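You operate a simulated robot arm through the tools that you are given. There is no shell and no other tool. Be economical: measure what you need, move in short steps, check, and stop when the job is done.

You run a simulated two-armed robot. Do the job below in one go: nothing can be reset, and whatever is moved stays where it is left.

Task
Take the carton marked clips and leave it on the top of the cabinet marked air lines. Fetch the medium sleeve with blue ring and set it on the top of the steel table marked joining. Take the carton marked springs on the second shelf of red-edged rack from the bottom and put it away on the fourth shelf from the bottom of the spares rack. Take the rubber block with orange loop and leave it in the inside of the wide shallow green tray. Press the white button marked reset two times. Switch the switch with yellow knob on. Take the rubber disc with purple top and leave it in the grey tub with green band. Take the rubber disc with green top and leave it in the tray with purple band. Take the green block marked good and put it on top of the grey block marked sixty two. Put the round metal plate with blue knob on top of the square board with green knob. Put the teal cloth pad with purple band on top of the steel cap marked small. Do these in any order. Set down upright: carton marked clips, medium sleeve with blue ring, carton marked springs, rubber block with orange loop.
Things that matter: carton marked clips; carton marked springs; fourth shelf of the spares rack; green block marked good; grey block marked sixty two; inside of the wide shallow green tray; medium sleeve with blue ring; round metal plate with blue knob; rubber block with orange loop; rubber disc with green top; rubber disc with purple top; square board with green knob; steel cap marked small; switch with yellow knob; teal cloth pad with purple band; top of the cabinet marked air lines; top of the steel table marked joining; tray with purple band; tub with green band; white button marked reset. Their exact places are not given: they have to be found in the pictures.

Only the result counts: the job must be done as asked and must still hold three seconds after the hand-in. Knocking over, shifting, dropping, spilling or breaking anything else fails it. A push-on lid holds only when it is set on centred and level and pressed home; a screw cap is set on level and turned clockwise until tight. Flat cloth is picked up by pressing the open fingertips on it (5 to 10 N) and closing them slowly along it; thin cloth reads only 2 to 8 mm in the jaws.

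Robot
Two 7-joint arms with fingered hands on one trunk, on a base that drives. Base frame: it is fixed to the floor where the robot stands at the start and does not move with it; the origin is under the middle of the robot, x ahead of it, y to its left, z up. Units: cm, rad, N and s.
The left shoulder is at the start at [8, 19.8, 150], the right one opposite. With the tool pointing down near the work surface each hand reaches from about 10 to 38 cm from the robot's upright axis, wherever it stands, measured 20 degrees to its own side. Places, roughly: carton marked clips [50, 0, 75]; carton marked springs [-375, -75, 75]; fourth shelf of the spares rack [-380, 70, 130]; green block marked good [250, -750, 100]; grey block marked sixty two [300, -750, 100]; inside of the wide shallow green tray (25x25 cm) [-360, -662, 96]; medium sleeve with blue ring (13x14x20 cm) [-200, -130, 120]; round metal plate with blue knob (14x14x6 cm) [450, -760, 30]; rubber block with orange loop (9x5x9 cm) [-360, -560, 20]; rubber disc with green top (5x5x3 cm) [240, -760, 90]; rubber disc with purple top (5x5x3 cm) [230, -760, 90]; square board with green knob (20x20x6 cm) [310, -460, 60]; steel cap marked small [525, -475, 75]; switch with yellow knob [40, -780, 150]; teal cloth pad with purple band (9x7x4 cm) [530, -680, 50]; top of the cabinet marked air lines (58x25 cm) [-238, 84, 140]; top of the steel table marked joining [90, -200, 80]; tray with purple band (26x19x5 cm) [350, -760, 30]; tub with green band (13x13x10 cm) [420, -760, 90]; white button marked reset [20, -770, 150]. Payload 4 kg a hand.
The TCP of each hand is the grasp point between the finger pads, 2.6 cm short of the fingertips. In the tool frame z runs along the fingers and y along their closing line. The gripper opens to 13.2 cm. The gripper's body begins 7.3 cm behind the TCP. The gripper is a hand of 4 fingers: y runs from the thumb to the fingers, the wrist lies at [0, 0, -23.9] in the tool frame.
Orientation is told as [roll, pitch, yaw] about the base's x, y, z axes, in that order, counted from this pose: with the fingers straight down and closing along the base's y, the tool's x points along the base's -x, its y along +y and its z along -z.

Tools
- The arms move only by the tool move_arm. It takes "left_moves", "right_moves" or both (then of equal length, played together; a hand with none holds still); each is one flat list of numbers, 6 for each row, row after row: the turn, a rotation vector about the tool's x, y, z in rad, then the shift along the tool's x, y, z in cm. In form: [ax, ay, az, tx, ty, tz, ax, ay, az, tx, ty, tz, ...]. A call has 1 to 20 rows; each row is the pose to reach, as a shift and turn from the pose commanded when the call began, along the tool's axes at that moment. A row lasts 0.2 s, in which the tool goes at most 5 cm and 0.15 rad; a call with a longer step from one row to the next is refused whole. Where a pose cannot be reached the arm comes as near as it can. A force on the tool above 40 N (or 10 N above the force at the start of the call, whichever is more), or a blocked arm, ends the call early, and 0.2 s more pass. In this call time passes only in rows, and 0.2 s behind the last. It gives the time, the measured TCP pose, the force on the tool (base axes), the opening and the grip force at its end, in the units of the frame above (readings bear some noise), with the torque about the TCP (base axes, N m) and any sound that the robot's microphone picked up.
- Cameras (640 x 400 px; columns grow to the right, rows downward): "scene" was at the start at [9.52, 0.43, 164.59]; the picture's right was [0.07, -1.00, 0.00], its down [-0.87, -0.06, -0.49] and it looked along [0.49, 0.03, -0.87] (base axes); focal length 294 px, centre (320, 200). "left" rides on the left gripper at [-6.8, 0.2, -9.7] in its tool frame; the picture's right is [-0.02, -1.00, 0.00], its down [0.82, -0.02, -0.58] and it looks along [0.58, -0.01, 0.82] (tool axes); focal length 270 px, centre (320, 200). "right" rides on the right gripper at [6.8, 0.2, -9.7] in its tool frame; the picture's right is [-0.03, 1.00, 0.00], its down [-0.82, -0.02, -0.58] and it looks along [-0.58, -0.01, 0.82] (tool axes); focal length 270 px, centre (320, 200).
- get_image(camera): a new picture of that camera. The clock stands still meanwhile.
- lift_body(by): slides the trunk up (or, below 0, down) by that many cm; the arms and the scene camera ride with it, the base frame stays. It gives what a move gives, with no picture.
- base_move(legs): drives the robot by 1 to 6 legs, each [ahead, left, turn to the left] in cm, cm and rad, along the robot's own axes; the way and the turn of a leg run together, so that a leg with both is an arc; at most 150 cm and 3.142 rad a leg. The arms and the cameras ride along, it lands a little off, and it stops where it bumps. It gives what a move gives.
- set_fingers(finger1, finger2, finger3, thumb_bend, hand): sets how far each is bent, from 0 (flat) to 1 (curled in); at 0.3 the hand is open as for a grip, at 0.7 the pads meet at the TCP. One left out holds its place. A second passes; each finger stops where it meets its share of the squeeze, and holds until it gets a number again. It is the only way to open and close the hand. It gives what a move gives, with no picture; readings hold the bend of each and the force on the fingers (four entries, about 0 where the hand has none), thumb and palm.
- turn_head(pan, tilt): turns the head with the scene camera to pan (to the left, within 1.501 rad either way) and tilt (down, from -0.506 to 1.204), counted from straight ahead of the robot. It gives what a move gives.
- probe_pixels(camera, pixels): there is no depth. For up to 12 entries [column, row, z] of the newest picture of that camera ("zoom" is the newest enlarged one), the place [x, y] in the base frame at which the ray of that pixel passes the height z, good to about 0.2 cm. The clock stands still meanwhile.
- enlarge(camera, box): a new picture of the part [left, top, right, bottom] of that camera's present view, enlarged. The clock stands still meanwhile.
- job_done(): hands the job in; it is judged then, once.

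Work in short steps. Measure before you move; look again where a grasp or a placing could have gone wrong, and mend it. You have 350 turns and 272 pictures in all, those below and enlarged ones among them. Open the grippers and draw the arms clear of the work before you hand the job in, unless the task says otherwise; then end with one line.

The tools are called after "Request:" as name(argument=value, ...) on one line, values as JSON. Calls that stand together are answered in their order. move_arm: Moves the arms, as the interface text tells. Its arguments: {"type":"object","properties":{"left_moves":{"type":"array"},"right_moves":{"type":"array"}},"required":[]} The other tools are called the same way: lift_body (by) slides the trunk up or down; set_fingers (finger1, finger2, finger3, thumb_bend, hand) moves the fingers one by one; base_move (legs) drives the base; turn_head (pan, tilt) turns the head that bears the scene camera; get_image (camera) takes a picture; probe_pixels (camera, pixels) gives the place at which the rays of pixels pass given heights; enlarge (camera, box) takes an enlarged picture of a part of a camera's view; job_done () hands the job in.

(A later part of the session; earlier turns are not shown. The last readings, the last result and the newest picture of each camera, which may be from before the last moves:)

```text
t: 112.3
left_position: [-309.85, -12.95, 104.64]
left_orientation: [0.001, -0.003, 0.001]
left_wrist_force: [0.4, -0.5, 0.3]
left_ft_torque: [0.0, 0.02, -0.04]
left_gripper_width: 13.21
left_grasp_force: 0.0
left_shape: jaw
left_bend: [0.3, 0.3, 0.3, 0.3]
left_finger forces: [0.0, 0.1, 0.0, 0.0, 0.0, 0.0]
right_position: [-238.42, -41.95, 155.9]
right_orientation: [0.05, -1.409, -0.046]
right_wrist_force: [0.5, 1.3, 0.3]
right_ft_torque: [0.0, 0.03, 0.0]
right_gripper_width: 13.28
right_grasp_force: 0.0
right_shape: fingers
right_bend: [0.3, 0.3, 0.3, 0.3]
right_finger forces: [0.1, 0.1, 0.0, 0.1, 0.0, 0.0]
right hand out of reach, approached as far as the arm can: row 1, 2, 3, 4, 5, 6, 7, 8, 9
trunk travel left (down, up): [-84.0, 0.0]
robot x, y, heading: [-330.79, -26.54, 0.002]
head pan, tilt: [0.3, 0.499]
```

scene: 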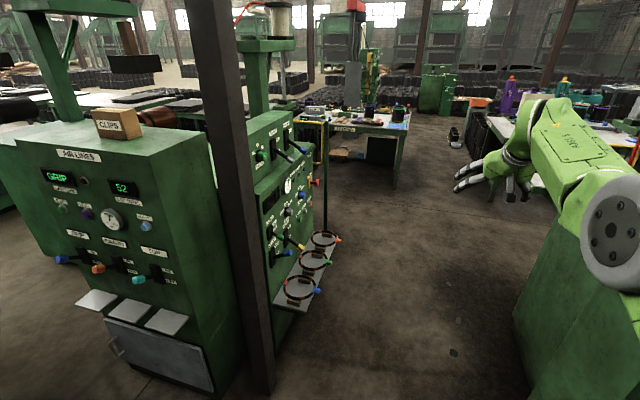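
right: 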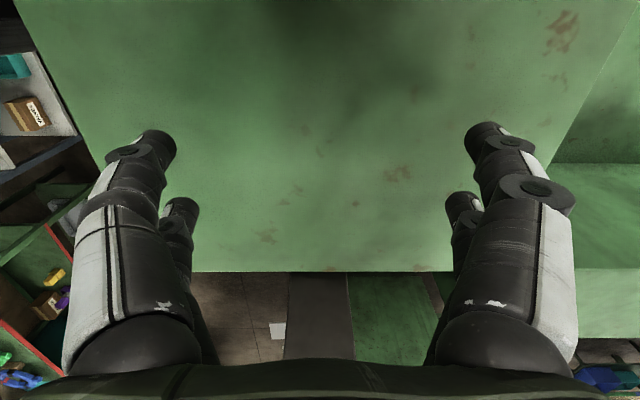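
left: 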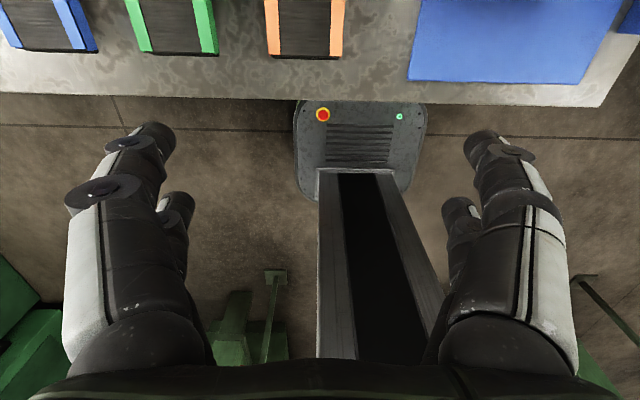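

Request:
move_arm(right_moves=[0, 0, 0, 4, 0, -0.5, 0, 0, 0, 8, 0, -1, 0, 0, 0, 12, 0, -2, 0, 0, 0, 16, 0, -3, 0, 0, 0, 20, 0, -4, 0, 0, 0, 24, 0, -6, 0, 0, 0, 28, 0, -9, 0, 0, 0, 30, 0, -13])

Request:
turn_head(pan=-0.5, tilt=0.5)

Request:
get_image(camera="scene")

```text
t: 114.1
left_position: [-309.91, -13.0, 104.74]
left_orientation: [-0.001, -0.002, 0.003]
left_wrist_force: [0.5, -0.3, 0.1]
left_ft_torque: [-0.01, 0.03, -0.01]
left_gripper_width: 13.19
left_grasp_force: 0.1
left_shape: jaw
left_bend: [0.3, 0.3, 0.3, 0.3]
left_finger forces: [0.0, 0.0, 0.0, 0.0, 0.0, 0.0]
right_position: [-238.44, -41.97, 155.88]
right_orientation: [0.05, -1.411, -0.043]
right_wrist_force: [-0.2, 0.5, 0.9]
right_ft_torque: [0.0, -0.02, 0.0]
right_gripper_width: 13.25
right_grasp_force: 0.0
right_shape: fingers
right_bend: [0.3, 0.3, 0.3, 0.3]
right_finger forces: [0.0, 0.0, 0.1, 0.0, 0.1, 0.0]
right hand out of reach, approached as far as the arm can: row 1, 2, 3, 4, 5, 6, 7, 8
trunk travel left (down, up): [-84.0, 0.0]
robot x, y, heading: [-330.53, -26.39, 0.002]
head pan, tilt: [0.3, 0.499]
```

```text
t: 115.2
left_position: [-309.9, -12.92, 104.72]
left_orientation: [0.0, -0.005, 0.001]
left_wrist_force: [0.0, 0.2, -0.3]
left_ft_torque: [-0.02, -0.04, 0.0]
left_gripper_width: 13.18
left_grasp_force: 0.1
left_shape: jaw
left_bend: [0.3, 0.3, 0.3, 0.3]
left_finger forces: [0.1, 0.1, 0.1, 0.0, 0.0, 0.0]
right_position: [-238.39, -41.93, 155.84]
right_orientation: [0.049, -1.411, -0.043]
right_wrist_force: [0.1, 0.4, -0.2]
right_ft_torque: [0.01, 0.0, 0.06]
right_gripper_width: 13.26
right_grasp_force: 0.1
right_shape: fingers
right_bend: [0.3, 0.3, 0.3, 0.3]
right_finger forces: [0.0, 0.0, 0.1, 0.1, 0.0, 0.0]
trunk travel left (down, up): [-84.0, 0.0]
robot x, y, heading: [-330.77, -26.53, -0.001]
head pan, tilt: [-0.499, 0.499]
```

```text
232 pictures are left
```

scene: 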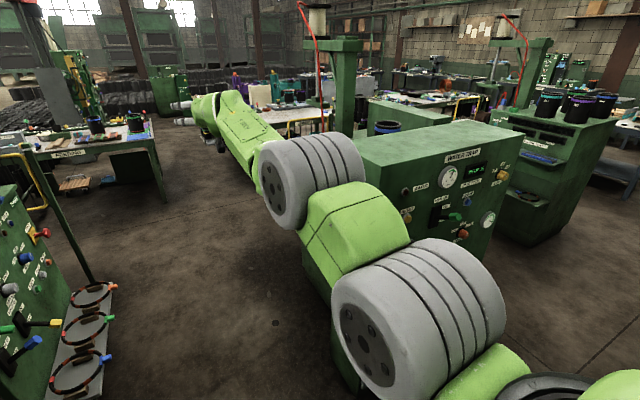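

Request:
move_arm(right_moves=[0, 0, 0, 0, -3, -2, 0, 0, 0, 0, -6, -4, 0, 0, 0, 0, -9, -6, 0, 0, 0, 0, -12, -8, 0, 0, 0, 0, -15, -10])

Request:
move_arm(right_moves=[0, 0, 0.14, 0, 0, -2, 0, 0, 0.28, 0, 0, -4, 0, 0, 0.42, 0, 0, -6, 0, 0, 0.56, 0, 0, -8])

```text
t: 116.5
left_position: [-309.82, -13.05, 104.79]
left_orientation: [0.001, -0.003, 0.002]
left_wrist_force: [0.6, 0.4, 0.1]
left_ft_torque: [0.02, -0.02, 0.05]
left_gripper_width: 13.18
left_grasp_force: 0.1
left_shape: jaw
left_bend: [0.3, 0.3, 0.3, 0.3]
left_finger forces: [0.1, 0.1, 0.1, 0.1, 0.0, 0.0]
right_position: [-238.37, -51.08, 156.32]
right_orientation: [-0.051, -1.429, -0.047]
right_wrist_force: [0.2, 0.5, 0.3]
right_ft_torque: [0.02, 0.0, 0.0]
right_gripper_width: 13.3
right_grasp_force: 0.1
right_shape: fingers
right_bend: [0.3, 0.3, 0.3, 0.3]
right_finger forces: [0.0, 0.1, 0.1, 0.0, 0.1, 0.0]
right hand out of reach, approached as far as the arm can: row 1, 2, 3, 4, 5
trunk travel left (down, up): [-84.0, 0.0]
robot x, y, heading: [-330.72, -26.35, -0.001]
head pan, tilt: [-0.499, 0.499]
```

```text
t: 117.5
left_position: [-309.96, -12.84, 104.74]
left_orientation: [0.0, -0.003, 0.001]
left_wrist_force: [0.0, 0.0, 0.2]
left_ft_torque: [-0.04, 0.01, 0.03]
left_gripper_width: 13.17
left_grasp_force: 0.1
left_shape: jaw
left_bend: [0.3, 0.3, 0.3, 0.3]
left_finger forces: [0.1, 0.0, 0.1, 0.0, 0.1, 0.0]
right_position: [-238.26, -50.31, 156.23]
right_orientation: [1.308, -0.999, -1.453]
right_wrist_force: [-0.1, -0.5, 0.0]
right_ft_torque: [0.0, 0.0, -0.01]
right_gripper_width: 13.31
right_grasp_force: 0.2
right_shape: fingers
right_bend: [0.3, 0.3, 0.3, 0.3]
right_finger forces: [0.1, 0.0, 0.1, 0.0, 0.1, 0.1]
right hand out of reach, approached as far as the arm can: row 1, 2, 3, 4
trunk travel left (down, up): [-84.0, 0.0]
robot x, y, heading: [-330.41, -26.27, -0.002]
head pan, tilt: [-0.499, 0.499]
```

Radius from the shoulder stays ≈60, i.e. the elbow sits at full stretch. I push outward slightly to pass the straight point, then pull back and down.

Request:
move_arm(right_moves=[0, 0, -0.14, 0, 0, 4, 0, 0, -0.28, 0, 0, 8, 0, 0, -0.42, 0, 0, 8, 0, 0, -0.56, 0, 0, 8])

Request:
move_arm(right_moves=[0, 0, 0, 4, 0, 0, 0, 0, 0, 8, 0, 0, 0, 0, 0, 12, 0, 0, 0, 0, 0, 16, 0, -2, 0, 0, 0, 20, 0, -5, 0, 0, 0, 24, 0, -8])

```text
t: 118.5
left_position: [-309.91, -12.81, 104.61]
left_orientation: [0.0, -0.002, 0.002]
left_wrist_force: [-0.8, 0.0, 0.9]
left_ft_torque: [-0.01, 0.0, 0.01]
left_gripper_width: 13.19
left_grasp_force: 0.0
left_shape: jaw
left_bend: [0.3, 0.3, 0.3, 0.3]
left_finger forces: [0.0, 0.1, 0.0, 0.0, 0.1, 0.0]
right_position: [-236.6, -49.28, 152.82]
right_orientation: [0.094, -1.428, -0.197]
right_wrist_force: [1.0, -0.1, -0.5]
right_ft_torque: [0.02, -0.01, -0.01]
right_gripper_width: 13.29
right_grasp_force: 0.1
right_shape: fingers
right_bend: [0.3, 0.3, 0.3, 0.3]
right_finger forces: [0.0, 0.0, 0.0, 0.0, 0.0, 0.0]
right hand out of reach, approached as far as the arm can: row 1, 2, 3, 4
trunk travel left (down, up): [-84.0, 0.0]
robot x, y, heading: [-330.76, -26.44, 0.003]
head pan, tilt: [-0.499, 0.499]
```

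```text
t: 119.8
left_position: [-309.75, -12.97, 104.58]
left_orientation: [0.001, -0.001, 0.002]
left_wrist_force: [0.2, 0.4, -0.6]
left_ft_torque: [0.02, 0.0, -0.02]
left_gripper_width: 13.21
left_grasp_force: 0.1
left_shape: jaw
left_bend: [0.3, 0.3, 0.3, 0.3]
left_finger forces: [0.1, 0.0, 0.0, 0.0, 0.0, 0.0]
right_position: [-235.83, -48.17, 140.65]
right_orientation: [-0.051, -1.429, -0.051]
right_wrist_force: [1.3, 0.5, 0.6]
right_ft_torque: [-0.01, 0.02, 0.0]
right_gripper_width: 13.29
right_grasp_force: 0.0
right_shape: fingers
right_bend: [0.3, 0.3, 0.3, 0.3]
right_finger forces: [0.1, 0.1, 0.1, 0.1, 0.0, 0.0]
right hand out of reach, approached as far as the arm can: row 1, 2, 3, 4, 5, 6
trunk travel left (down, up): [-84.0, 0.0]
robot x, y, heading: [-330.59, -26.26, 0.004]
head pan, tilt: [-0.499, 0.499]
```

It is moving down now; I continue down and back.

Request:
move_arm(right_moves=[0, 0, 0, 4, 0, -1, 0, 0, 0, 8, 0, -3, 0, 0, 0, 12, 0, -5, 0, 0, 0, 16, 0, -8, 0, 0, 0, 20, 0, -11, 0, 0, 0, 24, 0, -14])

```text
t: 121.2
left_position: [-309.91, -13.0, 104.72]
left_orientation: [-0.001, -0.004, 0.002]
left_wrist_force: [0.5, 0.0, -0.7]
left_ft_torque: [-0.01, 0.0, 0.0]
left_gripper_width: 13.18
left_grasp_force: 0.0
left_shape: jaw
left_bend: [0.3, 0.3, 0.3, 0.3]
left_finger forces: [0.0, 0.0, 0.0, 0.1, 0.1, 0.0]
right_position: [-236.07, -47.98, 139.38]
right_orientation: [-0.053, -1.431, -0.05]
right_wrist_force: [-0.1, -0.6, -0.1]
right_ft_torque: [0.0, 0.02, -0.03]
right_gripper_width: 13.3
right_grasp_force: 0.1
right_shape: fingers
right_bend: [0.3, 0.3, 0.3, 0.3]
right_finger forces: [0.0, 0.0, 0.1, 0.1, 0.0, 0.1]
right hand out of reach, approached as far as the arm can: row 1, 2, 3, 4, 5, 6
trunk travel left (down, up): [-84.0, 0.0]
robot x, y, heading: [-330.75, -26.56, 0.001]
head pan, tilt: [-0.499, 0.499]
```

Request:
move_arm(right_moves=[0, 0, 0, 4, 0, 3, 0, 0, 0, 8, 0, 5, 0, 0, 0, 12, 0, 5, 0, 0, 0, 16, 0, 5, 0, 0, 0, 20, 0, 5, 0, 0, 0, 24, 0, 4, 0, 0, 0, 28, 0, 3, 0, 0, 0, 32, 0, 2, 0, 0, 0, 36, 0, 0, 0, 0, 0, 40, 0, -3])

Request:
get_image(camera="scene")

```text
t: 123.5
left_position: [-309.96, -12.99, 104.66]
left_orientation: [-0.001, -0.004, 0.0]
left_wrist_force: [-0.2, -0.1, 0.4]
left_ft_torque: [-0.02, 0.01, 0.0]
left_gripper_width: 13.15
left_grasp_force: 0.1
left_shape: jaw
left_bend: [0.3, 0.3, 0.3, 0.3]
left_finger forces: [0.0, 0.1, 0.0, 0.0, 0.0, 0.0]
right_position: [-247.1, -47.13, 107.14]
right_orientation: [-0.051, -1.437, -0.049]
right_wrist_force: [0.6, -0.4, 0.4]
right_ft_torque: [0.03, 0.08, -0.04]
right_gripper_width: 13.33
right_grasp_force: 0.0
right_shape: fingers
right_bend: [0.3, 0.3, 0.3, 0.3]
right_finger forces: [0.0, 0.1, 0.0, 0.1, 0.0, 0.0]
right hand out of reach, approached as far as the arm can: row 1, 2, 3, 4, 5, 6, 7, 8, 9, 10
trunk travel left (down, up): [-84.0, 0.0]
robot x, y, heading: [-330.33, -26.0, 0.002]
head pan, tilt: [-0.499, 0.499]
```

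```text
231 pictures are left
```

scene: 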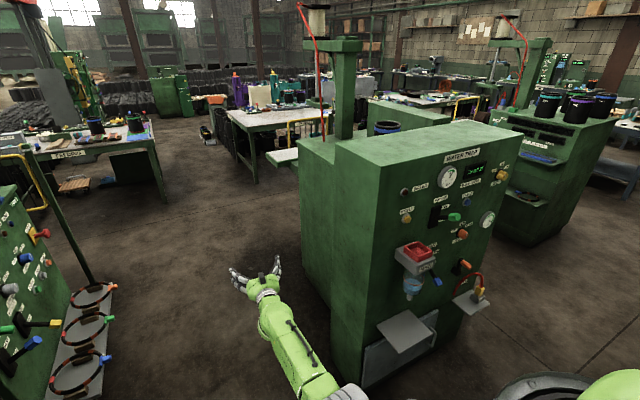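

Freed. I bring it back toward the ready pose, rotating the tool down.

Request:
move_arm(right_moves=[0, 0, 0, 0, 0, -4, 0, 0, 0, 0, 0, -8, 0, 0, 0, 0, 0, -12, 0, 0, 0, 0, 0, -16, 0, 0, 0, 0, 0, -20])

Request:
move_arm(right_moves=[0, 0.14, 0, 0, 0, -2, 0, 0.28, 0, 0, 0, -4, 0, 0.42, 0, 0, 0, -6, 0, 0.56, 0, 0, 0, -8, 0, 0.7, 0, 0, 0, -10, 0, 0.84, 0, 0, 0, -12, 0, 0.98, 0, 0, 0, -14, 0, 1.12, 0, 0, 0, -16, 0, 1.26, 0, 0, 0, -18, 0, 1.4, 0, 0, 0, -20, 0, 1.43, 0, 0, 0, -23])

```text
t: 124.7
left_position: [-310.21, -13.0, 104.74]
left_orientation: [-0.001, -0.004, 0.001]
left_wrist_force: [0.6, -0.3, 0.3]
left_ft_torque: [0.03, 0.02, -0.04]
left_gripper_width: 13.17
left_grasp_force: 0.1
left_shape: jaw
left_bend: [0.3, 0.3, 0.3, 0.3]
left_finger forces: [0.0, 0.0, 0.0, 0.1, 0.0, 0.1]
right_position: [-266.84, -45.24, 109.58]
right_orientation: [-0.054, -1.433, -0.048]
right_wrist_force: [-0.9, 0.2, 0.1]
right_ft_torque: [-0.02, 0.0, 0.01]
right_gripper_width: 13.29
right_grasp_force: 0.1
right_shape: fingers
right_bend: [0.3, 0.3, 0.3, 0.3]
right_finger forces: [0.1, 0.0, 0.0, 0.1, 0.0, 0.1]
trunk travel left (down, up): [-84.0, 0.0]
robot x, y, heading: [-330.6, -26.58, 0.002]
head pan, tilt: [-0.499, 0.499]
```

```text
t: 127.0
left_position: [-309.79, -13.01, 104.71]
left_orientation: [0.0, -0.004, 0.003]
left_wrist_force: [-0.1, -0.6, 0.5]
left_ft_torque: [0.01, -0.04, 0.02]
left_gripper_width: 13.19
left_grasp_force: 0.0
left_shape: jaw
left_bend: [0.3, 0.3, 0.3, 0.3]
left_finger forces: [0.0, 0.1, 0.1, 0.0, 0.1, 0.0]
right_position: [-288.99, -42.7, 111.08]
right_orientation: [-0.005, -0.001, -0.102]
right_wrist_force: [-1.0, -1.0, 0.2]
right_ft_torque: [0.0, -0.05, 0.01]
right_gripper_width: 13.3
right_grasp_force: 0.0
right_shape: fingers
right_bend: [0.3, 0.3, 0.3, 0.3]
right_finger forces: [0.0, 0.0, 0.0, 0.0, 0.1, 0.0]
right hand out of reach, approached as far as the arm can: row 11
trunk travel left (down, up): [-84.0, 0.0]
robot x, y, heading: [-330.91, -26.29, -0.0]
head pan, tilt: [-0.499, 0.499]
```

Right arm is back in ready pose. I drive clear, turn to face the red-edged rack and look.

Request:
base_move(legs=[[35, 0, 0], [0, 0, 3.141]])

Request:
turn_head(pan=0.4, tilt=0.5)

Request:
get_image(camera="scene")

```text
t: 136.7
left_position: [-316.29, -40.44, 104.72]
left_orientation: [-0.002, -0.004, -3.114]
left_wrist_force: [-1.0, 0.2, 1.0]
left_ft_torque: [-0.02, -0.02, 0.03]
left_gripper_width: 13.22
left_grasp_force: 0.1
left_shape: jaw
left_bend: [0.3, 0.3, 0.3, 0.3]
left_finger forces: [0.0, 0.0, 0.0, 0.0, 0.0, 0.0]
right_position: [-338.23, -11.47, 110.9]
right_orientation: [-0.008, -0.002, 3.071]
right_wrist_force: [0.0, 0.8, 0.0]
right_ft_torque: [0.02, 0.04, 0.02]
right_gripper_width: 13.3
right_grasp_force: 0.0
right_shape: fingers
right_bend: [0.3, 0.3, 0.3, 0.3]
right_finger forces: [0.0, 0.0, 0.1, 0.0, 0.0, 0.1]
trunk travel left (down, up): [-84.0, 0.0]
robot x, y, heading: [-296.1, -26.35, -3.109]
head pan, tilt: [-0.499, 0.499]
```

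```text
t: 137.9
left_position: [-316.24, -40.42, 104.67]
left_orientation: [-0.001, -0.003, -3.112]
left_wrist_force: [-0.1, -0.5, -0.3]
left_ft_torque: [-0.01, 0.0, -0.04]
left_gripper_width: 13.18
left_grasp_force: 0.0
left_shape: jaw
left_bend: [0.3, 0.3, 0.3, 0.3]
left_finger forces: [0.0, 0.0, 0.0, 0.0, 0.0, 0.0]
right_position: [-338.24, -11.38, 111.02]
right_orientation: [-0.007, -0.002, 3.07]
right_wrist_force: [0.1, 1.0, 0.0]
right_ft_torque: [-0.03, -0.03, -0.01]
right_gripper_width: 13.27
right_grasp_force: 0.1
right_shape: fingers
right_bend: [0.3, 0.3, 0.3, 0.3]
right_finger forces: [0.0, 0.0, 0.1, 0.1, 0.1, 0.0]
trunk travel left (down, up): [-84.0, 0.0]
robot x, y, heading: [-295.99, -26.42, -3.11]
head pan, tilt: [0.4, 0.499]
```

```text
230 pictures are left
```

scene: 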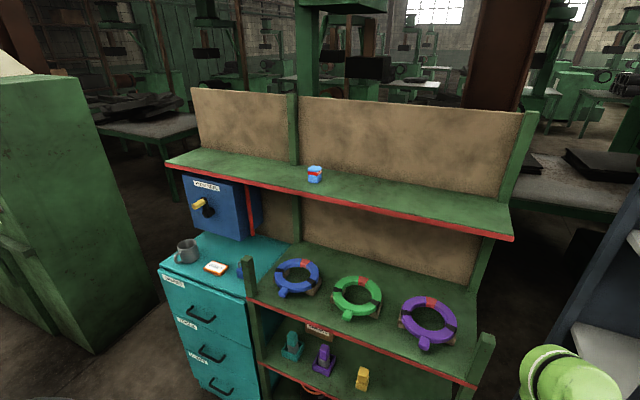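

Request:
lift_body(by=-40)

Request:
turn_head(pan=0.45, tilt=0.4)

Request:
get_image(camera="scene")

```text
t: 141.8
left_position: [-316.13, -40.45, 64.62]
left_orientation: [-0.001, -0.004, -3.114]
left_wrist_force: [0.2, -0.1, 0.3]
left_ft_torque: [0.04, 0.02, 0.04]
left_gripper_width: 13.19
left_grasp_force: 0.0
left_shape: jaw
left_bend: [0.3, 0.3, 0.3, 0.3]
left_finger forces: [0.0, 0.0, 0.0, 0.0, 0.0, 0.0]
right_position: [-338.28, -11.32, 70.97]
right_orientation: [-0.006, -0.002, 3.071]
right_wrist_force: [-0.2, -0.2, -0.5]
right_ft_torque: [-0.02, 0.01, -0.01]
right_gripper_width: 13.31
right_grasp_force: 0.1
right_shape: fingers
right_bend: [0.3, 0.3, 0.3, 0.3]
right_finger forces: [0.0, 0.0, 0.0, 0.0, 0.1, 0.0]
trunk travel left (down, up): [-44.0, 40.0]
robot x, y, heading: [-296.13, -26.66, -3.11]
head pan, tilt: [0.4, 0.499]
```

```text
t: 142.4
left_position: [-316.34, -40.42, 64.67]
left_orientation: [0.0, -0.003, -3.112]
left_wrist_force: [-0.2, 0.0, 0.4]
left_ft_torque: [-0.01, 0.01, 0.0]
left_gripper_width: 13.18
left_grasp_force: 0.1
left_shape: jaw
left_bend: [0.3, 0.3, 0.3, 0.3]
left_finger forces: [0.1, 0.1, 0.1, 0.0, 0.0, 0.1]
right_position: [-338.23, -11.25, 70.89]
right_orientation: [-0.007, -0.002, 3.07]
right_wrist_force: [-0.2, -0.1, -0.8]
right_ft_torque: [-0.01, -0.02, 0.0]
right_gripper_width: 13.31
right_grasp_force: 0.2
right_shape: fingers
right_bend: [0.3, 0.3, 0.3, 0.3]
right_finger forces: [0.1, 0.0, 0.1, 0.0, 0.0, 0.0]
trunk travel left (down, up): [-44.0, 40.0]
robot x, y, heading: [-295.74, -26.32, -3.109]
head pan, tilt: [0.45, 0.4]
```

```text
229 pictures are left
```

scene: 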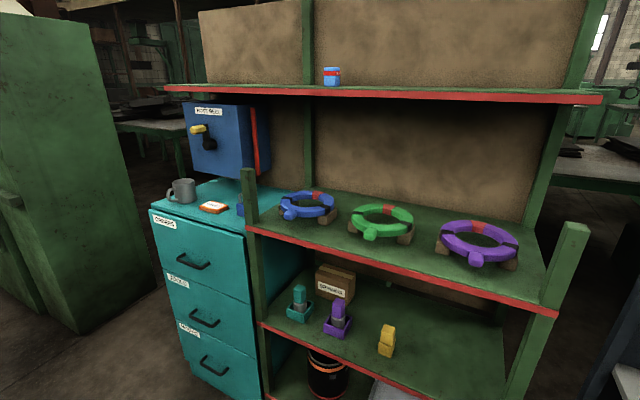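

Request:
enlarge(camera="scene", box=[245, 220, 545, 400])

Request:
probe_pixels(camera="zoom", pixels=[[10, 10, 95], [35, 212, 68], [330, 390, 68], [150, 165, 70], [215, 185, 70], [150, 97, 80], [115, 210, 68], [185, 255, 68], [300, 300, 68]])

```text
2.13 times, centred on (395, 310) of scene
```

zoom: 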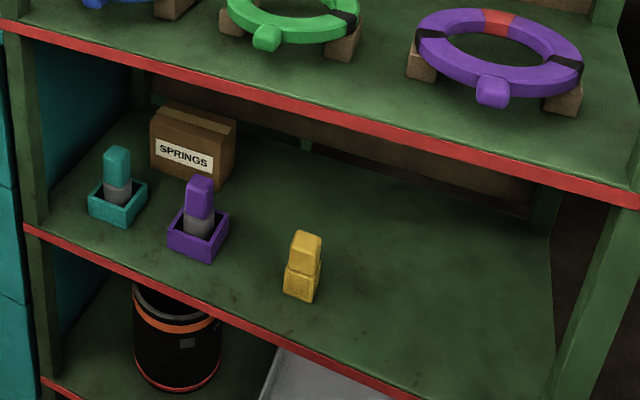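

```text
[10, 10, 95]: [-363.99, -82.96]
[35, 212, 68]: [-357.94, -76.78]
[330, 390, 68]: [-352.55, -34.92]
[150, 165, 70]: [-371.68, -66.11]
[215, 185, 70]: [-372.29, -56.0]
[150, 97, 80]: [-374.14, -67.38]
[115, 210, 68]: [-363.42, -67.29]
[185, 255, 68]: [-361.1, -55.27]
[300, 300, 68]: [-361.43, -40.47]
```

Request:
probe_pixels(camera="zoom", pixels=[[25, 225, 64], [25, 225, 60], [400, 388, 64], [400, 388, 60], [5, 25, 94], [5, 25, 90], [630, 203, 94], [630, 203, 90], [150, 173, 64], [218, 192, 64]])

Request:
lift_body(by=-25)

Request:
enlarge(camera="scene", box=[215, 140, 515, 330])

```text
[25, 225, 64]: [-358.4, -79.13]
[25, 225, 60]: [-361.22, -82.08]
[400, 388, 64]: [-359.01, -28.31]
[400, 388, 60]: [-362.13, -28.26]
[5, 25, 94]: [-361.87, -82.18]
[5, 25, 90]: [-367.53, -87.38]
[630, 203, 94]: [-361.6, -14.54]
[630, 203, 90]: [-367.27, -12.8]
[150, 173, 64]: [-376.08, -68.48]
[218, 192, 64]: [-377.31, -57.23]
```

```text
t: 145.0
left_position: [-316.18, -40.61, 39.69]
left_orientation: [0.001, -0.004, -3.113]
left_wrist_force: [0.5, 0.4, -0.1]
left_ft_torque: [0.06, -0.02, -0.02]
left_gripper_width: 13.22
left_grasp_force: 0.1
left_shape: jaw
left_bend: [0.3, 0.3, 0.3, 0.3]
left_finger forces: [0.1, 0.0, 0.0, 0.0, 0.1, 0.1]
right_position: [-338.23, -11.29, 45.84]
right_orientation: [-0.007, -0.002, 3.069]
right_wrist_force: [-1.1, 0.2, -0.2]
right_ft_torque: [0.02, 0.02, -0.03]
right_gripper_width: 13.31
right_grasp_force: 0.1
right_shape: fingers
right_bend: [0.3, 0.3, 0.3, 0.3]
right_finger forces: [0.0, 0.1, 0.1, 0.1, 0.0, 0.0]
trunk travel left (down, up): [-19.0, 65.0]
robot x, y, heading: [-295.73, -26.76, -3.113]
head pan, tilt: [0.45, 0.4]
```

```text
2.11 times, centred on (365, 235) of scene
```

zoom: 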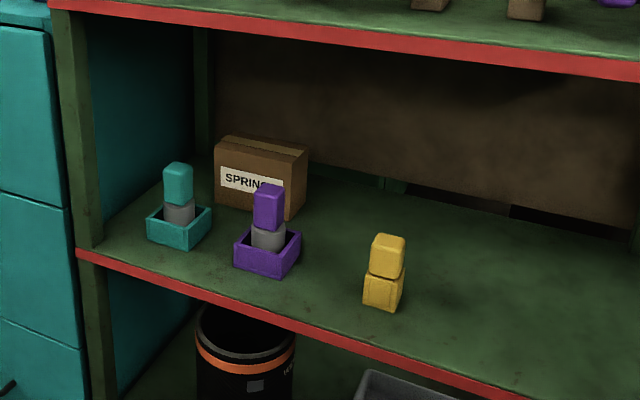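

Request:
probe_pixels(camera="zoom", pixels=[[78, 250, 64], [78, 250, 60], [500, 392, 64], [500, 392, 60], [50, 8, 94], [50, 8, 90], [214, 206, 64], [214, 206, 62], [214, 206, 60], [290, 222, 62], [214, 142, 74], [296, 162, 74]])

```text
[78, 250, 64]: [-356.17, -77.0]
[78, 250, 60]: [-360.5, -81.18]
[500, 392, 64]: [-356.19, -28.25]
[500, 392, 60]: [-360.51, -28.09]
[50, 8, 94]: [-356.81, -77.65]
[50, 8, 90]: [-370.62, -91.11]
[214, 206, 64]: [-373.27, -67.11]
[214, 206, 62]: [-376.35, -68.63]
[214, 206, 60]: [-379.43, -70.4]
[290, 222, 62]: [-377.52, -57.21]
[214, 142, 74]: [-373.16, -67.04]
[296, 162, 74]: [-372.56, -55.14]
```

The springs carton stands on the shelf at z≈57.5, front face x≈-384, y≈-72..-60, behind the teal and purple parts. I tuck the right hand back and drive up square to the carton to look closer.

Request:
move_arm(right_moves=[0, 0, 0, 4, 0, 0, 0, 0, 0, 8, 0, 0, 0, 0, 0, 12, 0, 0, 0, 0, 0, 16, 0, 0, 0, 0, 0, 19, 0, 0])

Request:
base_move(legs=[[0, 0, -0.03], [0, 26, 0], [28, 0, 0]])

Request:
lift_body(by=15)

Request:
turn_head(pan=0.15, tilt=0.75)

Request:
get_image(camera="scene")

```text
t: 146.2
left_position: [-316.24, -40.48, 39.64]
left_orientation: [0.0, -0.005, -3.11]
left_wrist_force: [-0.5, -0.2, -0.2]
left_ft_torque: [0.0, -0.02, -0.03]
left_gripper_width: 13.18
left_grasp_force: 0.1
left_shape: jaw
left_bend: [0.3, 0.3, 0.3, 0.3]
left_finger forces: [0.0, 0.0, 0.0, 0.1, 0.0, 0.1]
right_position: [-320.62, -12.85, 41.95]
right_orientation: [-0.007, -0.002, 3.07]
right_wrist_force: [-0.3, 1.0, 0.0]
right_ft_torque: [0.0, 0.01, -0.01]
right_gripper_width: 13.3
right_grasp_force: 0.1
right_shape: fingers
right_bend: [0.3, 0.3, 0.3, 0.3]
right_finger forces: [0.1, 0.0, 0.0, 0.1, 0.1, 0.0]
right hand out of reach, approached as far as the arm can: row 1, 2, 3, 4, 5
trunk travel left (down, up): [-19.0, 65.0]
robot x, y, heading: [-295.73, -26.41, -3.109]
head pan, tilt: [0.45, 0.4]
```

```text
t: 150.0
left_position: [-344.77, -66.33, 39.7]
left_orientation: [0.0, -0.001, -3.136]
left_wrist_force: [-1.5, -0.1, -1.1]
left_ft_torque: [0.01, -0.01, -0.01]
left_gripper_width: 13.21
left_grasp_force: 0.1
left_shape: jaw
left_bend: [0.3, 0.3, 0.3, 0.3]
left_finger forces: [0.0, 0.0, 0.0, 0.1, 0.1, 0.1]
right_position: [-348.58, -38.73, 42.0]
right_orientation: [-0.007, -0.002, 3.047]
right_wrist_force: [0.3, 0.1, 0.1]
right_ft_torque: [0.01, -0.02, -0.03]
right_gripper_width: 13.29
right_grasp_force: 0.1
right_shape: fingers
right_bend: [0.3, 0.3, 0.3, 0.3]
right_finger forces: [0.0, 0.0, 0.1, 0.1, 0.0, 0.0]
trunk travel left (down, up): [-19.0, 65.0]
robot x, y, heading: [-324.09, -52.43, -3.135]
head pan, tilt: [0.45, 0.4]
```

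```text
t: 151.8
left_position: [-344.69, -66.37, 54.8]
left_orientation: [-0.003, -0.004, -3.135]
left_wrist_force: [-0.3, -0.1, 0.3]
left_ft_torque: [0.01, -0.02, 0.01]
left_gripper_width: 13.17
left_grasp_force: 0.1
left_shape: jaw
left_bend: [0.3, 0.3, 0.3, 0.3]
left_finger forces: [0.0, 0.1, 0.1, 0.0, 0.0, 0.0]
right_position: [-348.49, -38.66, 56.89]
right_orientation: [-0.005, -0.003, 3.045]
right_wrist_force: [0.4, 0.4, -0.1]
right_ft_torque: [-0.01, -0.04, -0.01]
right_gripper_width: 13.29
right_grasp_force: 0.1
right_shape: fingers
right_bend: [0.3, 0.3, 0.3, 0.3]
right_finger forces: [0.0, 0.1, 0.0, 0.1, 0.0, 0.0]
trunk travel left (down, up): [-34.0, 50.0]
robot x, y, heading: [-323.86, -52.85, -3.134]
head pan, tilt: [0.45, 0.4]
```

```text
t: 152.6
left_position: [-344.76, -66.4, 54.67]
left_orientation: [-0.001, -0.004, -3.137]
left_wrist_force: [-0.4, 1.4, 0.2]
left_ft_torque: [0.03, -0.02, -0.01]
left_gripper_width: 13.19
left_grasp_force: 0.0
left_shape: jaw
left_bend: [0.3, 0.3, 0.3, 0.3]
left_finger forces: [0.0, 0.0, 0.0, 0.1, 0.1, 0.1]
right_position: [-348.45, -38.52, 56.87]
right_orientation: [-0.007, -0.003, 3.046]
right_wrist_force: [-0.5, 0.6, -0.8]
right_ft_torque: [0.01, 0.02, 0.01]
right_gripper_width: 13.33
right_grasp_force: 0.1
right_shape: fingers
right_bend: [0.3, 0.3, 0.3, 0.3]
right_finger forces: [0.1, 0.0, 0.0, 0.0, 0.0, 0.0]
trunk travel left (down, up): [-34.0, 50.0]
robot x, y, heading: [-324.03, -52.65, -3.137]
head pan, tilt: [0.15, 0.75]
```

```text
226 pictures are left
```

scene: 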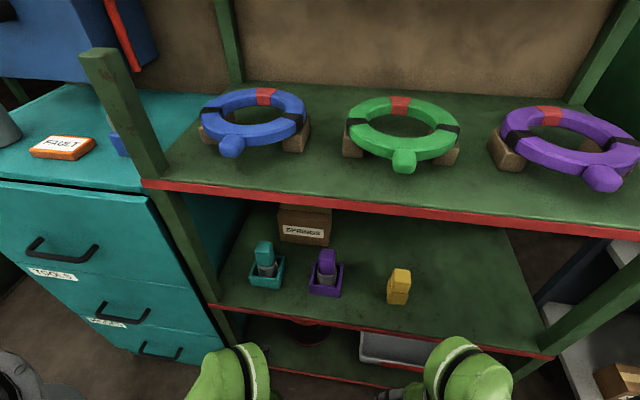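

Request:
enlarge(camera="scene", box=[200, 180, 440, 330])

Request:
probe_pixels(camera="zoom", pixels=[[50, 325, 58], [400, 395, 58], [208, 150, 58], [335, 172, 58], [208, 150, 60], [335, 172, 60], [132, 275, 58], [210, 288, 58], [295, 302, 58], [375, 318, 58], [170, 165, 69], [335, 185, 69]])

Request:
probe_pixels(camera="scene", pixels=[[145, 182, 92], [145, 182, 91], [145, 182, 90], [600, 230, 91]])

```text
2.67 times, centred on (320, 255) of scene
```

zoom: 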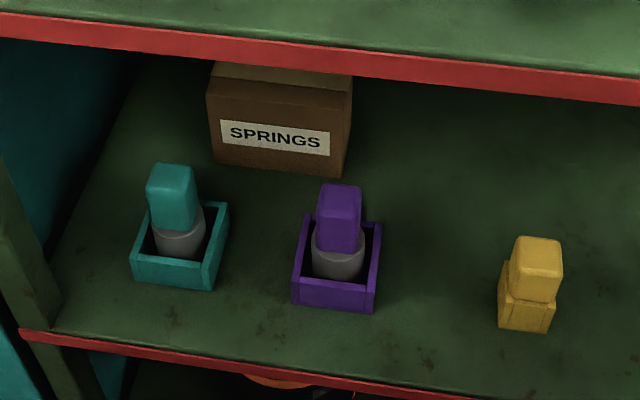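

```text
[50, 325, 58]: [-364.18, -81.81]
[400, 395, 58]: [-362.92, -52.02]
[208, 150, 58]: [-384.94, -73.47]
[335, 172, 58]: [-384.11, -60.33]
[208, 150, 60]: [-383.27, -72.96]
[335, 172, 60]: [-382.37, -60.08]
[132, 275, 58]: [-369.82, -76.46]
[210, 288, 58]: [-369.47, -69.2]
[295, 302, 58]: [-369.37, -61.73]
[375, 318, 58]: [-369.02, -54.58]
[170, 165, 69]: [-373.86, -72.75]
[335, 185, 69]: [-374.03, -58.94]
```

```text
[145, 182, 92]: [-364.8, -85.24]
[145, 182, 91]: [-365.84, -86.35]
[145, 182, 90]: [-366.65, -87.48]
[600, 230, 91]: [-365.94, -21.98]
```

Shelf is at z=58, carton front x≈-384.5, y -73.5..-60.3 (13 wide). I check whether the left hand opens wider than 13.2 with flatter fingers.

Request:
set_fingers(hand="left", finger1=0.15, finger2=0.15, finger3=0.15, thumb_bend=0.15)

Request:
enlarge(camera="left", box=[0, 0, 640, 400])

```text
t: 153.6
left_position: [-344.75, -66.32, 54.68]
left_orientation: [0.001, -0.004, -3.136]
left_wrist_force: [-0.5, 0.1, -0.3]
left_ft_torque: [0.0, -0.02, 0.0]
left_gripper_width: 16.33
left_grasp_force: 0.0
left_shape: fingers
left_bend: [0.15, 0.15, 0.15, 0.15]
left_finger forces: [0.0, 0.1, 0.1, 0.0, 0.1, 0.0]
right_position: [-348.49, -38.68, 56.91]
right_orientation: [-0.007, -0.003, 3.045]
right_wrist_force: [0.5, -0.6, -0.2]
right_ft_torque: [0.01, 0.04, 0.02]
right_gripper_width: 13.32
right_grasp_force: 0.2
right_shape: fingers
right_bend: [0.3, 0.3, 0.3, 0.3]
right_finger forces: [0.0, 0.0, 0.0, 0.0, 0.0, 0.0]
trunk travel left (down, up): [-34.0, 50.0]
robot x, y, heading: [-324.24, -52.59, -3.138]
head pan, tilt: [0.15, 0.75]
```

```text
1.00 times, centred on (320, 200) of left (not enlarged: the box is as wide or as high as the picture)
```

zoom: 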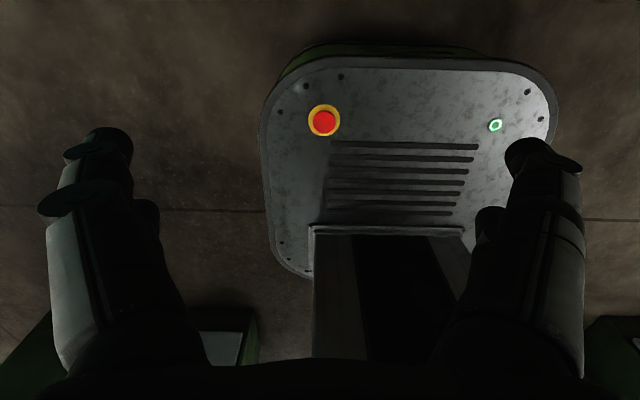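

Flatter fingers give 16.3 cm opening. Plan: back off, pose the left hand nearly horizontal at z≈77, then enter over the teal/purple tops (z≈69) and under the third shelf (≈88).

Request:
base_move(legs=[[-36, 0, 0]])

Request:
lift_body(by=-21)

Request:
move_arm(left_moves=[0, -0.11, 0, -3.4, 0, -3.6, 0, -0.22, 0, -6.8, 0, -7.2, 0, -0.33, 0, -10.2, 0, -10.8, 0, -0.44, 0, -13.6, 0, -14.4, 0, -0.55, 0, -17, 0, -18, 0, -0.66, 0, -20.4, 0, -21.6, 0, -0.77, 0, -23.8, 0, -25.2, 0, -0.88, 0, -27.2, 0, -28.8, 0, -0.99, 0, -30.6, 0, -32.4, 0, -1.1, 0, -34, 0, -36, 0, -1.2, 0, -37.4, 0, -39.6, 0, -1.3, 0, -41, 0, -43])

Request:
turn_head(pan=0.2, tilt=0.3)

Request:
get_image(camera="scene")

Request:
get_image(camera="left")

```text
t: 155.9
left_position: [-308.63, -66.11, 54.66]
left_orientation: [-0.001, -0.003, -3.132]
left_wrist_force: [0.1, -0.4, 0.0]
left_ft_torque: [-0.01, 0.0, 0.01]
left_gripper_width: 16.35
left_grasp_force: 0.0
left_shape: fingers
left_bend: [0.15, 0.15, 0.15, 0.15]
left_finger forces: [0.0, 0.0, 0.1, 0.0, 0.0, 0.0]
right_position: [-312.38, -38.39, 57.04]
right_orientation: [-0.008, -0.003, 3.049]
right_wrist_force: [0.2, 0.7, 0.4]
right_ft_torque: [-0.02, -0.01, 0.01]
right_gripper_width: 13.28
right_grasp_force: 0.0
right_shape: fingers
right_bend: [0.3, 0.3, 0.3, 0.3]
right_finger forces: [0.0, 0.0, 0.0, 0.0, 0.1, 0.0]
trunk travel left (down, up): [-34.0, 50.0]
robot x, y, heading: [-287.71, -52.46, -3.136]
head pan, tilt: [0.15, 0.75]
```

```text
t: 158.2
left_position: [-308.66, -66.18, 33.61]
left_orientation: [0.001, -0.003, -3.134]
left_wrist_force: [0.0, 0.0, 0.1]
left_ft_torque: [0.01, 0.01, 0.03]
left_gripper_width: 16.33
left_grasp_force: 0.0
left_shape: fingers
left_bend: [0.15, 0.15, 0.15, 0.15]
left_finger forces: [0.0, 0.1, 0.0, 0.0, 0.0, 0.0]
right_position: [-312.52, -38.41, 35.79]
right_orientation: [-0.006, -0.005, 3.048]
right_wrist_force: [0.6, 0.7, 0.5]
right_ft_torque: [0.01, 0.03, 0.03]
right_gripper_width: 13.31
right_grasp_force: 0.0
right_shape: fingers
right_bend: [0.3, 0.3, 0.3, 0.3]
right_finger forces: [0.0, 0.1, 0.0, 0.0, 0.0, 0.1]
trunk travel left (down, up): [-13.0, 71.0]
robot x, y, heading: [-287.74, -52.28, -3.133]
head pan, tilt: [0.15, 0.75]
```

```text
t: 160.8
left_position: [-349.57, -66.36, 76.93]
left_orientation: [0.0, -1.307, -3.135]
left_wrist_force: [-0.1, 0.8, 0.2]
left_ft_torque: [0.01, 0.0, -0.05]
left_gripper_width: 16.35
left_grasp_force: 0.1
left_shape: fingers
left_bend: [0.15, 0.15, 0.15, 0.15]
left_finger forces: [0.0, 0.0, 0.0, 0.0, 0.0, 0.1]
right_position: [-312.47, -38.48, 35.99]
right_orientation: [-0.005, -0.004, 3.048]
right_wrist_force: [0.2, 0.2, 0.0]
right_ft_torque: [0.0, -0.02, 0.01]
right_gripper_width: 13.3
right_grasp_force: 0.1
right_shape: fingers
right_bend: [0.3, 0.3, 0.3, 0.3]
right_finger forces: [0.1, 0.0, 0.0, 0.1, 0.0, 0.0]
trunk travel left (down, up): [-13.0, 71.0]
robot x, y, heading: [-287.62, -52.75, -3.134]
head pan, tilt: [0.15, 0.75]
```

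```text
t: 161.7
left_position: [-349.47, -66.41, 76.97]
left_orientation: [0.001, -1.303, -3.134]
left_wrist_force: [-0.5, -0.2, -0.3]
left_ft_torque: [0.0, -0.04, 0.0]
left_gripper_width: 16.32
left_grasp_force: 0.1
left_shape: fingers
left_bend: [0.15, 0.15, 0.15, 0.15]
left_finger forces: [0.1, 0.0, 0.0, 0.0, 0.1, 0.1]
right_position: [-312.33, -38.47, 35.94]
right_orientation: [-0.008, -0.004, 3.049]
right_wrist_force: [-0.8, -0.4, -0.2]
right_ft_torque: [-0.01, 0.01, 0.0]
right_gripper_width: 13.29
right_grasp_force: 0.1
right_shape: fingers
right_bend: [0.3, 0.3, 0.3, 0.3]
right_finger forces: [0.1, 0.1, 0.0, 0.1, 0.0, 0.0]
trunk travel left (down, up): [-13.0, 71.0]
robot x, y, heading: [-287.94, -52.57, -3.133]
head pan, tilt: [0.201, 0.3]
```

```text
223 pictures are left
```

scene: 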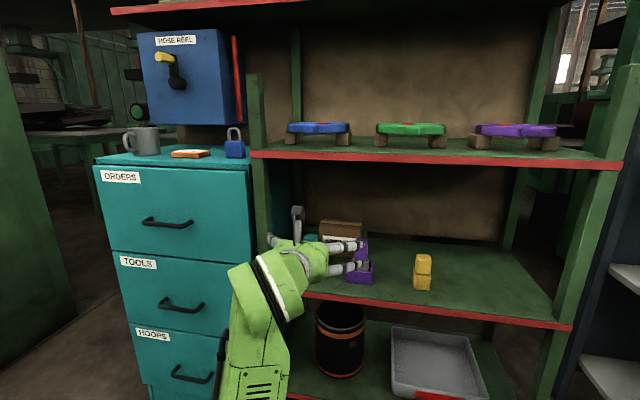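

```text
222 pictures are left
```

left: 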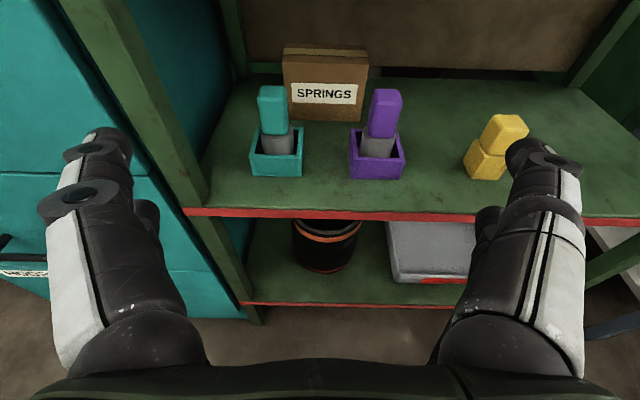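

Request:
probe_pixels(camera="left", pixels=[[290, 113, 58], [362, 122, 58], [284, 58, 68.5], [369, 64, 68.5], [284, 58, 70], [369, 64, 70], [250, 172, 58], [302, 177, 58], [271, 90, 70], [385, 92, 70], [200, 205, 58]])

```text
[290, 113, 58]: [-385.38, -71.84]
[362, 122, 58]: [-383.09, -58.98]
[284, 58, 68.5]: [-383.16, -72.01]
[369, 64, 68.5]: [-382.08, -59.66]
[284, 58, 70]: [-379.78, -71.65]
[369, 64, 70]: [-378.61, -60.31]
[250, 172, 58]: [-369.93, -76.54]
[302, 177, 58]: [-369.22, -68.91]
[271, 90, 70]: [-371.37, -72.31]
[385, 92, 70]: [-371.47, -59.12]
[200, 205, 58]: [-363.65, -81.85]
```

Left hand is posed well, with its forearm low. Carton centre y≈-65.8, top z≈68.3. I align yaw by 0.08, lower 1 cm and drive in 22 cm, then look.

Request:
move_arm(left_moves=[0.077, 0, 0.021, 0, -0.6, 0])

Request:
lift_body(by=-1)

Request:
base_move(legs=[[22, 0, 0]])

Request:
get_image(camera="left")

Request:
get_image(camera="scene")

```text
t: 162.1
left_position: [-349.59, -65.88, 76.83]
left_orientation: [0.002, -1.304, 3.069]
left_wrist_force: [0.7, 0.7, 0.2]
left_ft_torque: [0.02, -0.02, 0.0]
left_gripper_width: 16.33
left_grasp_force: 0.0
left_shape: fingers
left_bend: [0.15, 0.15, 0.15, 0.15]
left_finger forces: [0.1, 0.0, 0.0, 0.1, 0.0, 0.0]
right_position: [-312.55, -38.45, 35.96]
right_orientation: [-0.008, -0.003, 3.047]
right_wrist_force: [0.8, 0.1, 0.2]
right_ft_torque: [-0.02, -0.02, -0.03]
right_gripper_width: 13.3
right_grasp_force: 0.1
right_shape: fingers
right_bend: [0.3, 0.3, 0.3, 0.3]
right_finger forces: [0.0, 0.0, 0.0, 0.0, 0.0, 0.1]
trunk travel left (down, up): [-13.0, 71.0]
robot x, y, heading: [-287.56, -52.3, -3.135]
head pan, tilt: [0.201, 0.3]
```

```text
t: 162.7
left_position: [-349.4, -65.85, 75.9]
left_orientation: [0.004, -1.304, 3.068]
left_wrist_force: [-0.2, 0.1, 0.7]
left_ft_torque: [0.0, -0.01, 0.02]
left_gripper_width: 16.34
left_grasp_force: 0.2
left_shape: fingers
left_bend: [0.15, 0.15, 0.15, 0.15]
left_finger forces: [0.0, 0.0, 0.0, 0.1, 0.0, 0.0]
right_position: [-312.56, -38.42, 34.84]
right_orientation: [-0.006, -0.004, 3.048]
right_wrist_force: [-0.3, -0.2, -0.1]
right_ft_torque: [0.0, 0.0, 0.0]
right_gripper_width: 13.32
right_grasp_force: 0.0
right_shape: fingers
right_bend: [0.3, 0.3, 0.3, 0.3]
right_finger forces: [0.0, 0.0, 0.0, 0.1, 0.0, 0.0]
trunk travel left (down, up): [-12.0, 72.0]
robot x, y, heading: [-287.97, -52.48, -3.133]
head pan, tilt: [0.201, 0.3]
```

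```text
t: 164.3
left_position: [-371.58, -66.06, 75.8]
left_orientation: [-0.002, -1.301, 3.069]
left_wrist_force: [0.1, -0.3, 0.6]
left_ft_torque: [0.01, 0.04, -0.01]
left_gripper_width: 16.35
left_grasp_force: 0.0
left_shape: fingers
left_bend: [0.15, 0.15, 0.15, 0.15]
left_finger forces: [0.0, 0.0, 0.0, 0.0, 0.0, 0.1]
right_position: [-334.45, -38.61, 34.98]
right_orientation: [-0.006, -0.001, 3.049]
right_wrist_force: [-0.1, -0.1, 0.2]
right_ft_torque: [0.0, 0.03, -0.01]
right_gripper_width: 13.29
right_grasp_force: 0.0
right_shape: fingers
right_bend: [0.3, 0.3, 0.3, 0.3]
right_finger forces: [0.1, 0.0, 0.0, 0.1, 0.0, 0.0]
trunk travel left (down, up): [-12.0, 72.0]
robot x, y, heading: [-310.2, -52.83, -3.131]
head pan, tilt: [0.201, 0.3]
```

```text
221 pictures are left
```

left: 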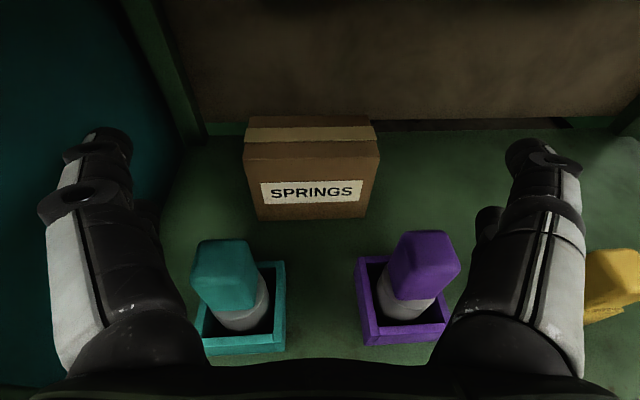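

```text
220 pictures are left
```

scene: 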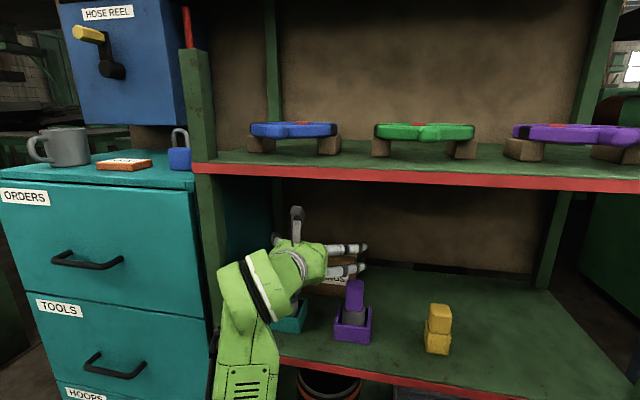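

Request:
probe_pixels(camera="left", pixels=[[243, 145, 68.3], [379, 152, 68.3], [247, 116, 68.3], [373, 115, 68.3], [258, 219, 58], [365, 218, 58]])

```text
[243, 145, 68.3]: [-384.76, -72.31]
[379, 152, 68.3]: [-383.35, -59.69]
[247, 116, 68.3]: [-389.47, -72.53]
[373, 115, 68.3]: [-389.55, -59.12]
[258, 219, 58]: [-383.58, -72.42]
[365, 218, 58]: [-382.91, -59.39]
```

Carton centre is (-386.7,-65.9). I drive in 12 cm, then lower the hand while pitching down to about 38°, fingers straddling the carton.

Request:
base_move(legs=[[12, 0, 0]])

Request:
move_arm(left_moves=[0, 0.1, 0, 1.6, 0, 1.2, 0, 0.2, 0, 3.4, 0, 2.4, 0, 0.27, 0, 5, 0, 3.4])

Request:
get_image(camera="left")

Request:
enlarge(camera="scene", box=[200, 140, 480, 380])

```text
t: 165.6
left_position: [-383.6, -66.04, 75.79]
left_orientation: [0.0, -1.303, 3.07]
left_wrist_force: [0.1, -0.2, -0.2]
left_ft_torque: [-0.01, 0.03, 0.0]
left_gripper_width: 16.33
left_grasp_force: 0.0
left_shape: fingers
left_bend: [0.15, 0.15, 0.15, 0.15]
left_finger forces: [0.0, 0.0, 0.1, 0.1, 0.0, 0.1]
right_position: [-346.59, -38.7, 34.88]
right_orientation: [-0.008, -0.002, 3.046]
right_wrist_force: [-0.5, -0.1, -0.6]
right_ft_torque: [0.01, -0.01, 0.03]
right_gripper_width: 13.31
right_grasp_force: 0.1
right_shape: fingers
right_bend: [0.3, 0.3, 0.3, 0.3]
right_finger forces: [0.0, 0.1, 0.1, 0.1, 0.1, 0.1]
trunk travel left (down, up): [-12.0, 72.0]
robot x, y, heading: [-321.71, -52.57, -3.131]
head pan, tilt: [0.201, 0.3]
```

```text
t: 166.4
left_position: [-385.56, -66.11, 70.16]
left_orientation: [0.001, -1.032, 3.07]
left_wrist_force: [-0.5, 0.0, -0.2]
left_ft_torque: [-0.02, -0.04, 0.0]
left_gripper_width: 16.34
left_grasp_force: 0.0
left_shape: fingers
left_bend: [0.15, 0.15, 0.15, 0.15]
left_finger forces: [0.0, 0.1, 0.0, 0.0, 0.1, 0.1]
right_position: [-346.51, -38.75, 34.91]
right_orientation: [-0.006, -0.003, 3.047]
right_wrist_force: [-0.6, -0.5, 0.2]
right_ft_torque: [0.03, 0.01, -0.01]
right_gripper_width: 13.33
right_grasp_force: 0.1
right_shape: fingers
right_bend: [0.3, 0.3, 0.3, 0.3]
right_finger forces: [0.0, 0.0, 0.1, 0.0, 0.0, 0.0]
trunk travel left (down, up): [-12.0, 72.0]
robot x, y, heading: [-322.24, -52.75, -3.132]
head pan, tilt: [0.201, 0.3]
```

```text
219 pictures are left
```

left: 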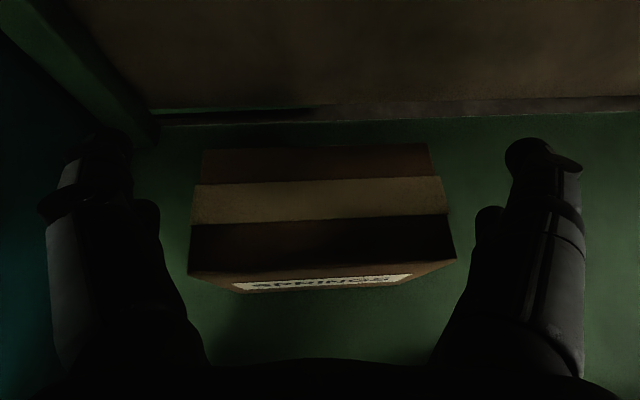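

```text
1.67 times, centred on (340, 260) of scene
```

zoom: 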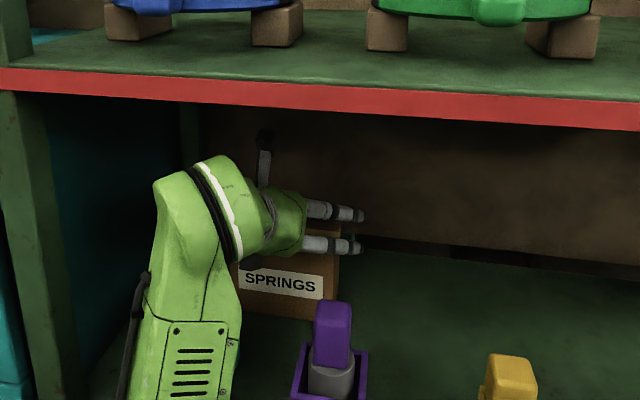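

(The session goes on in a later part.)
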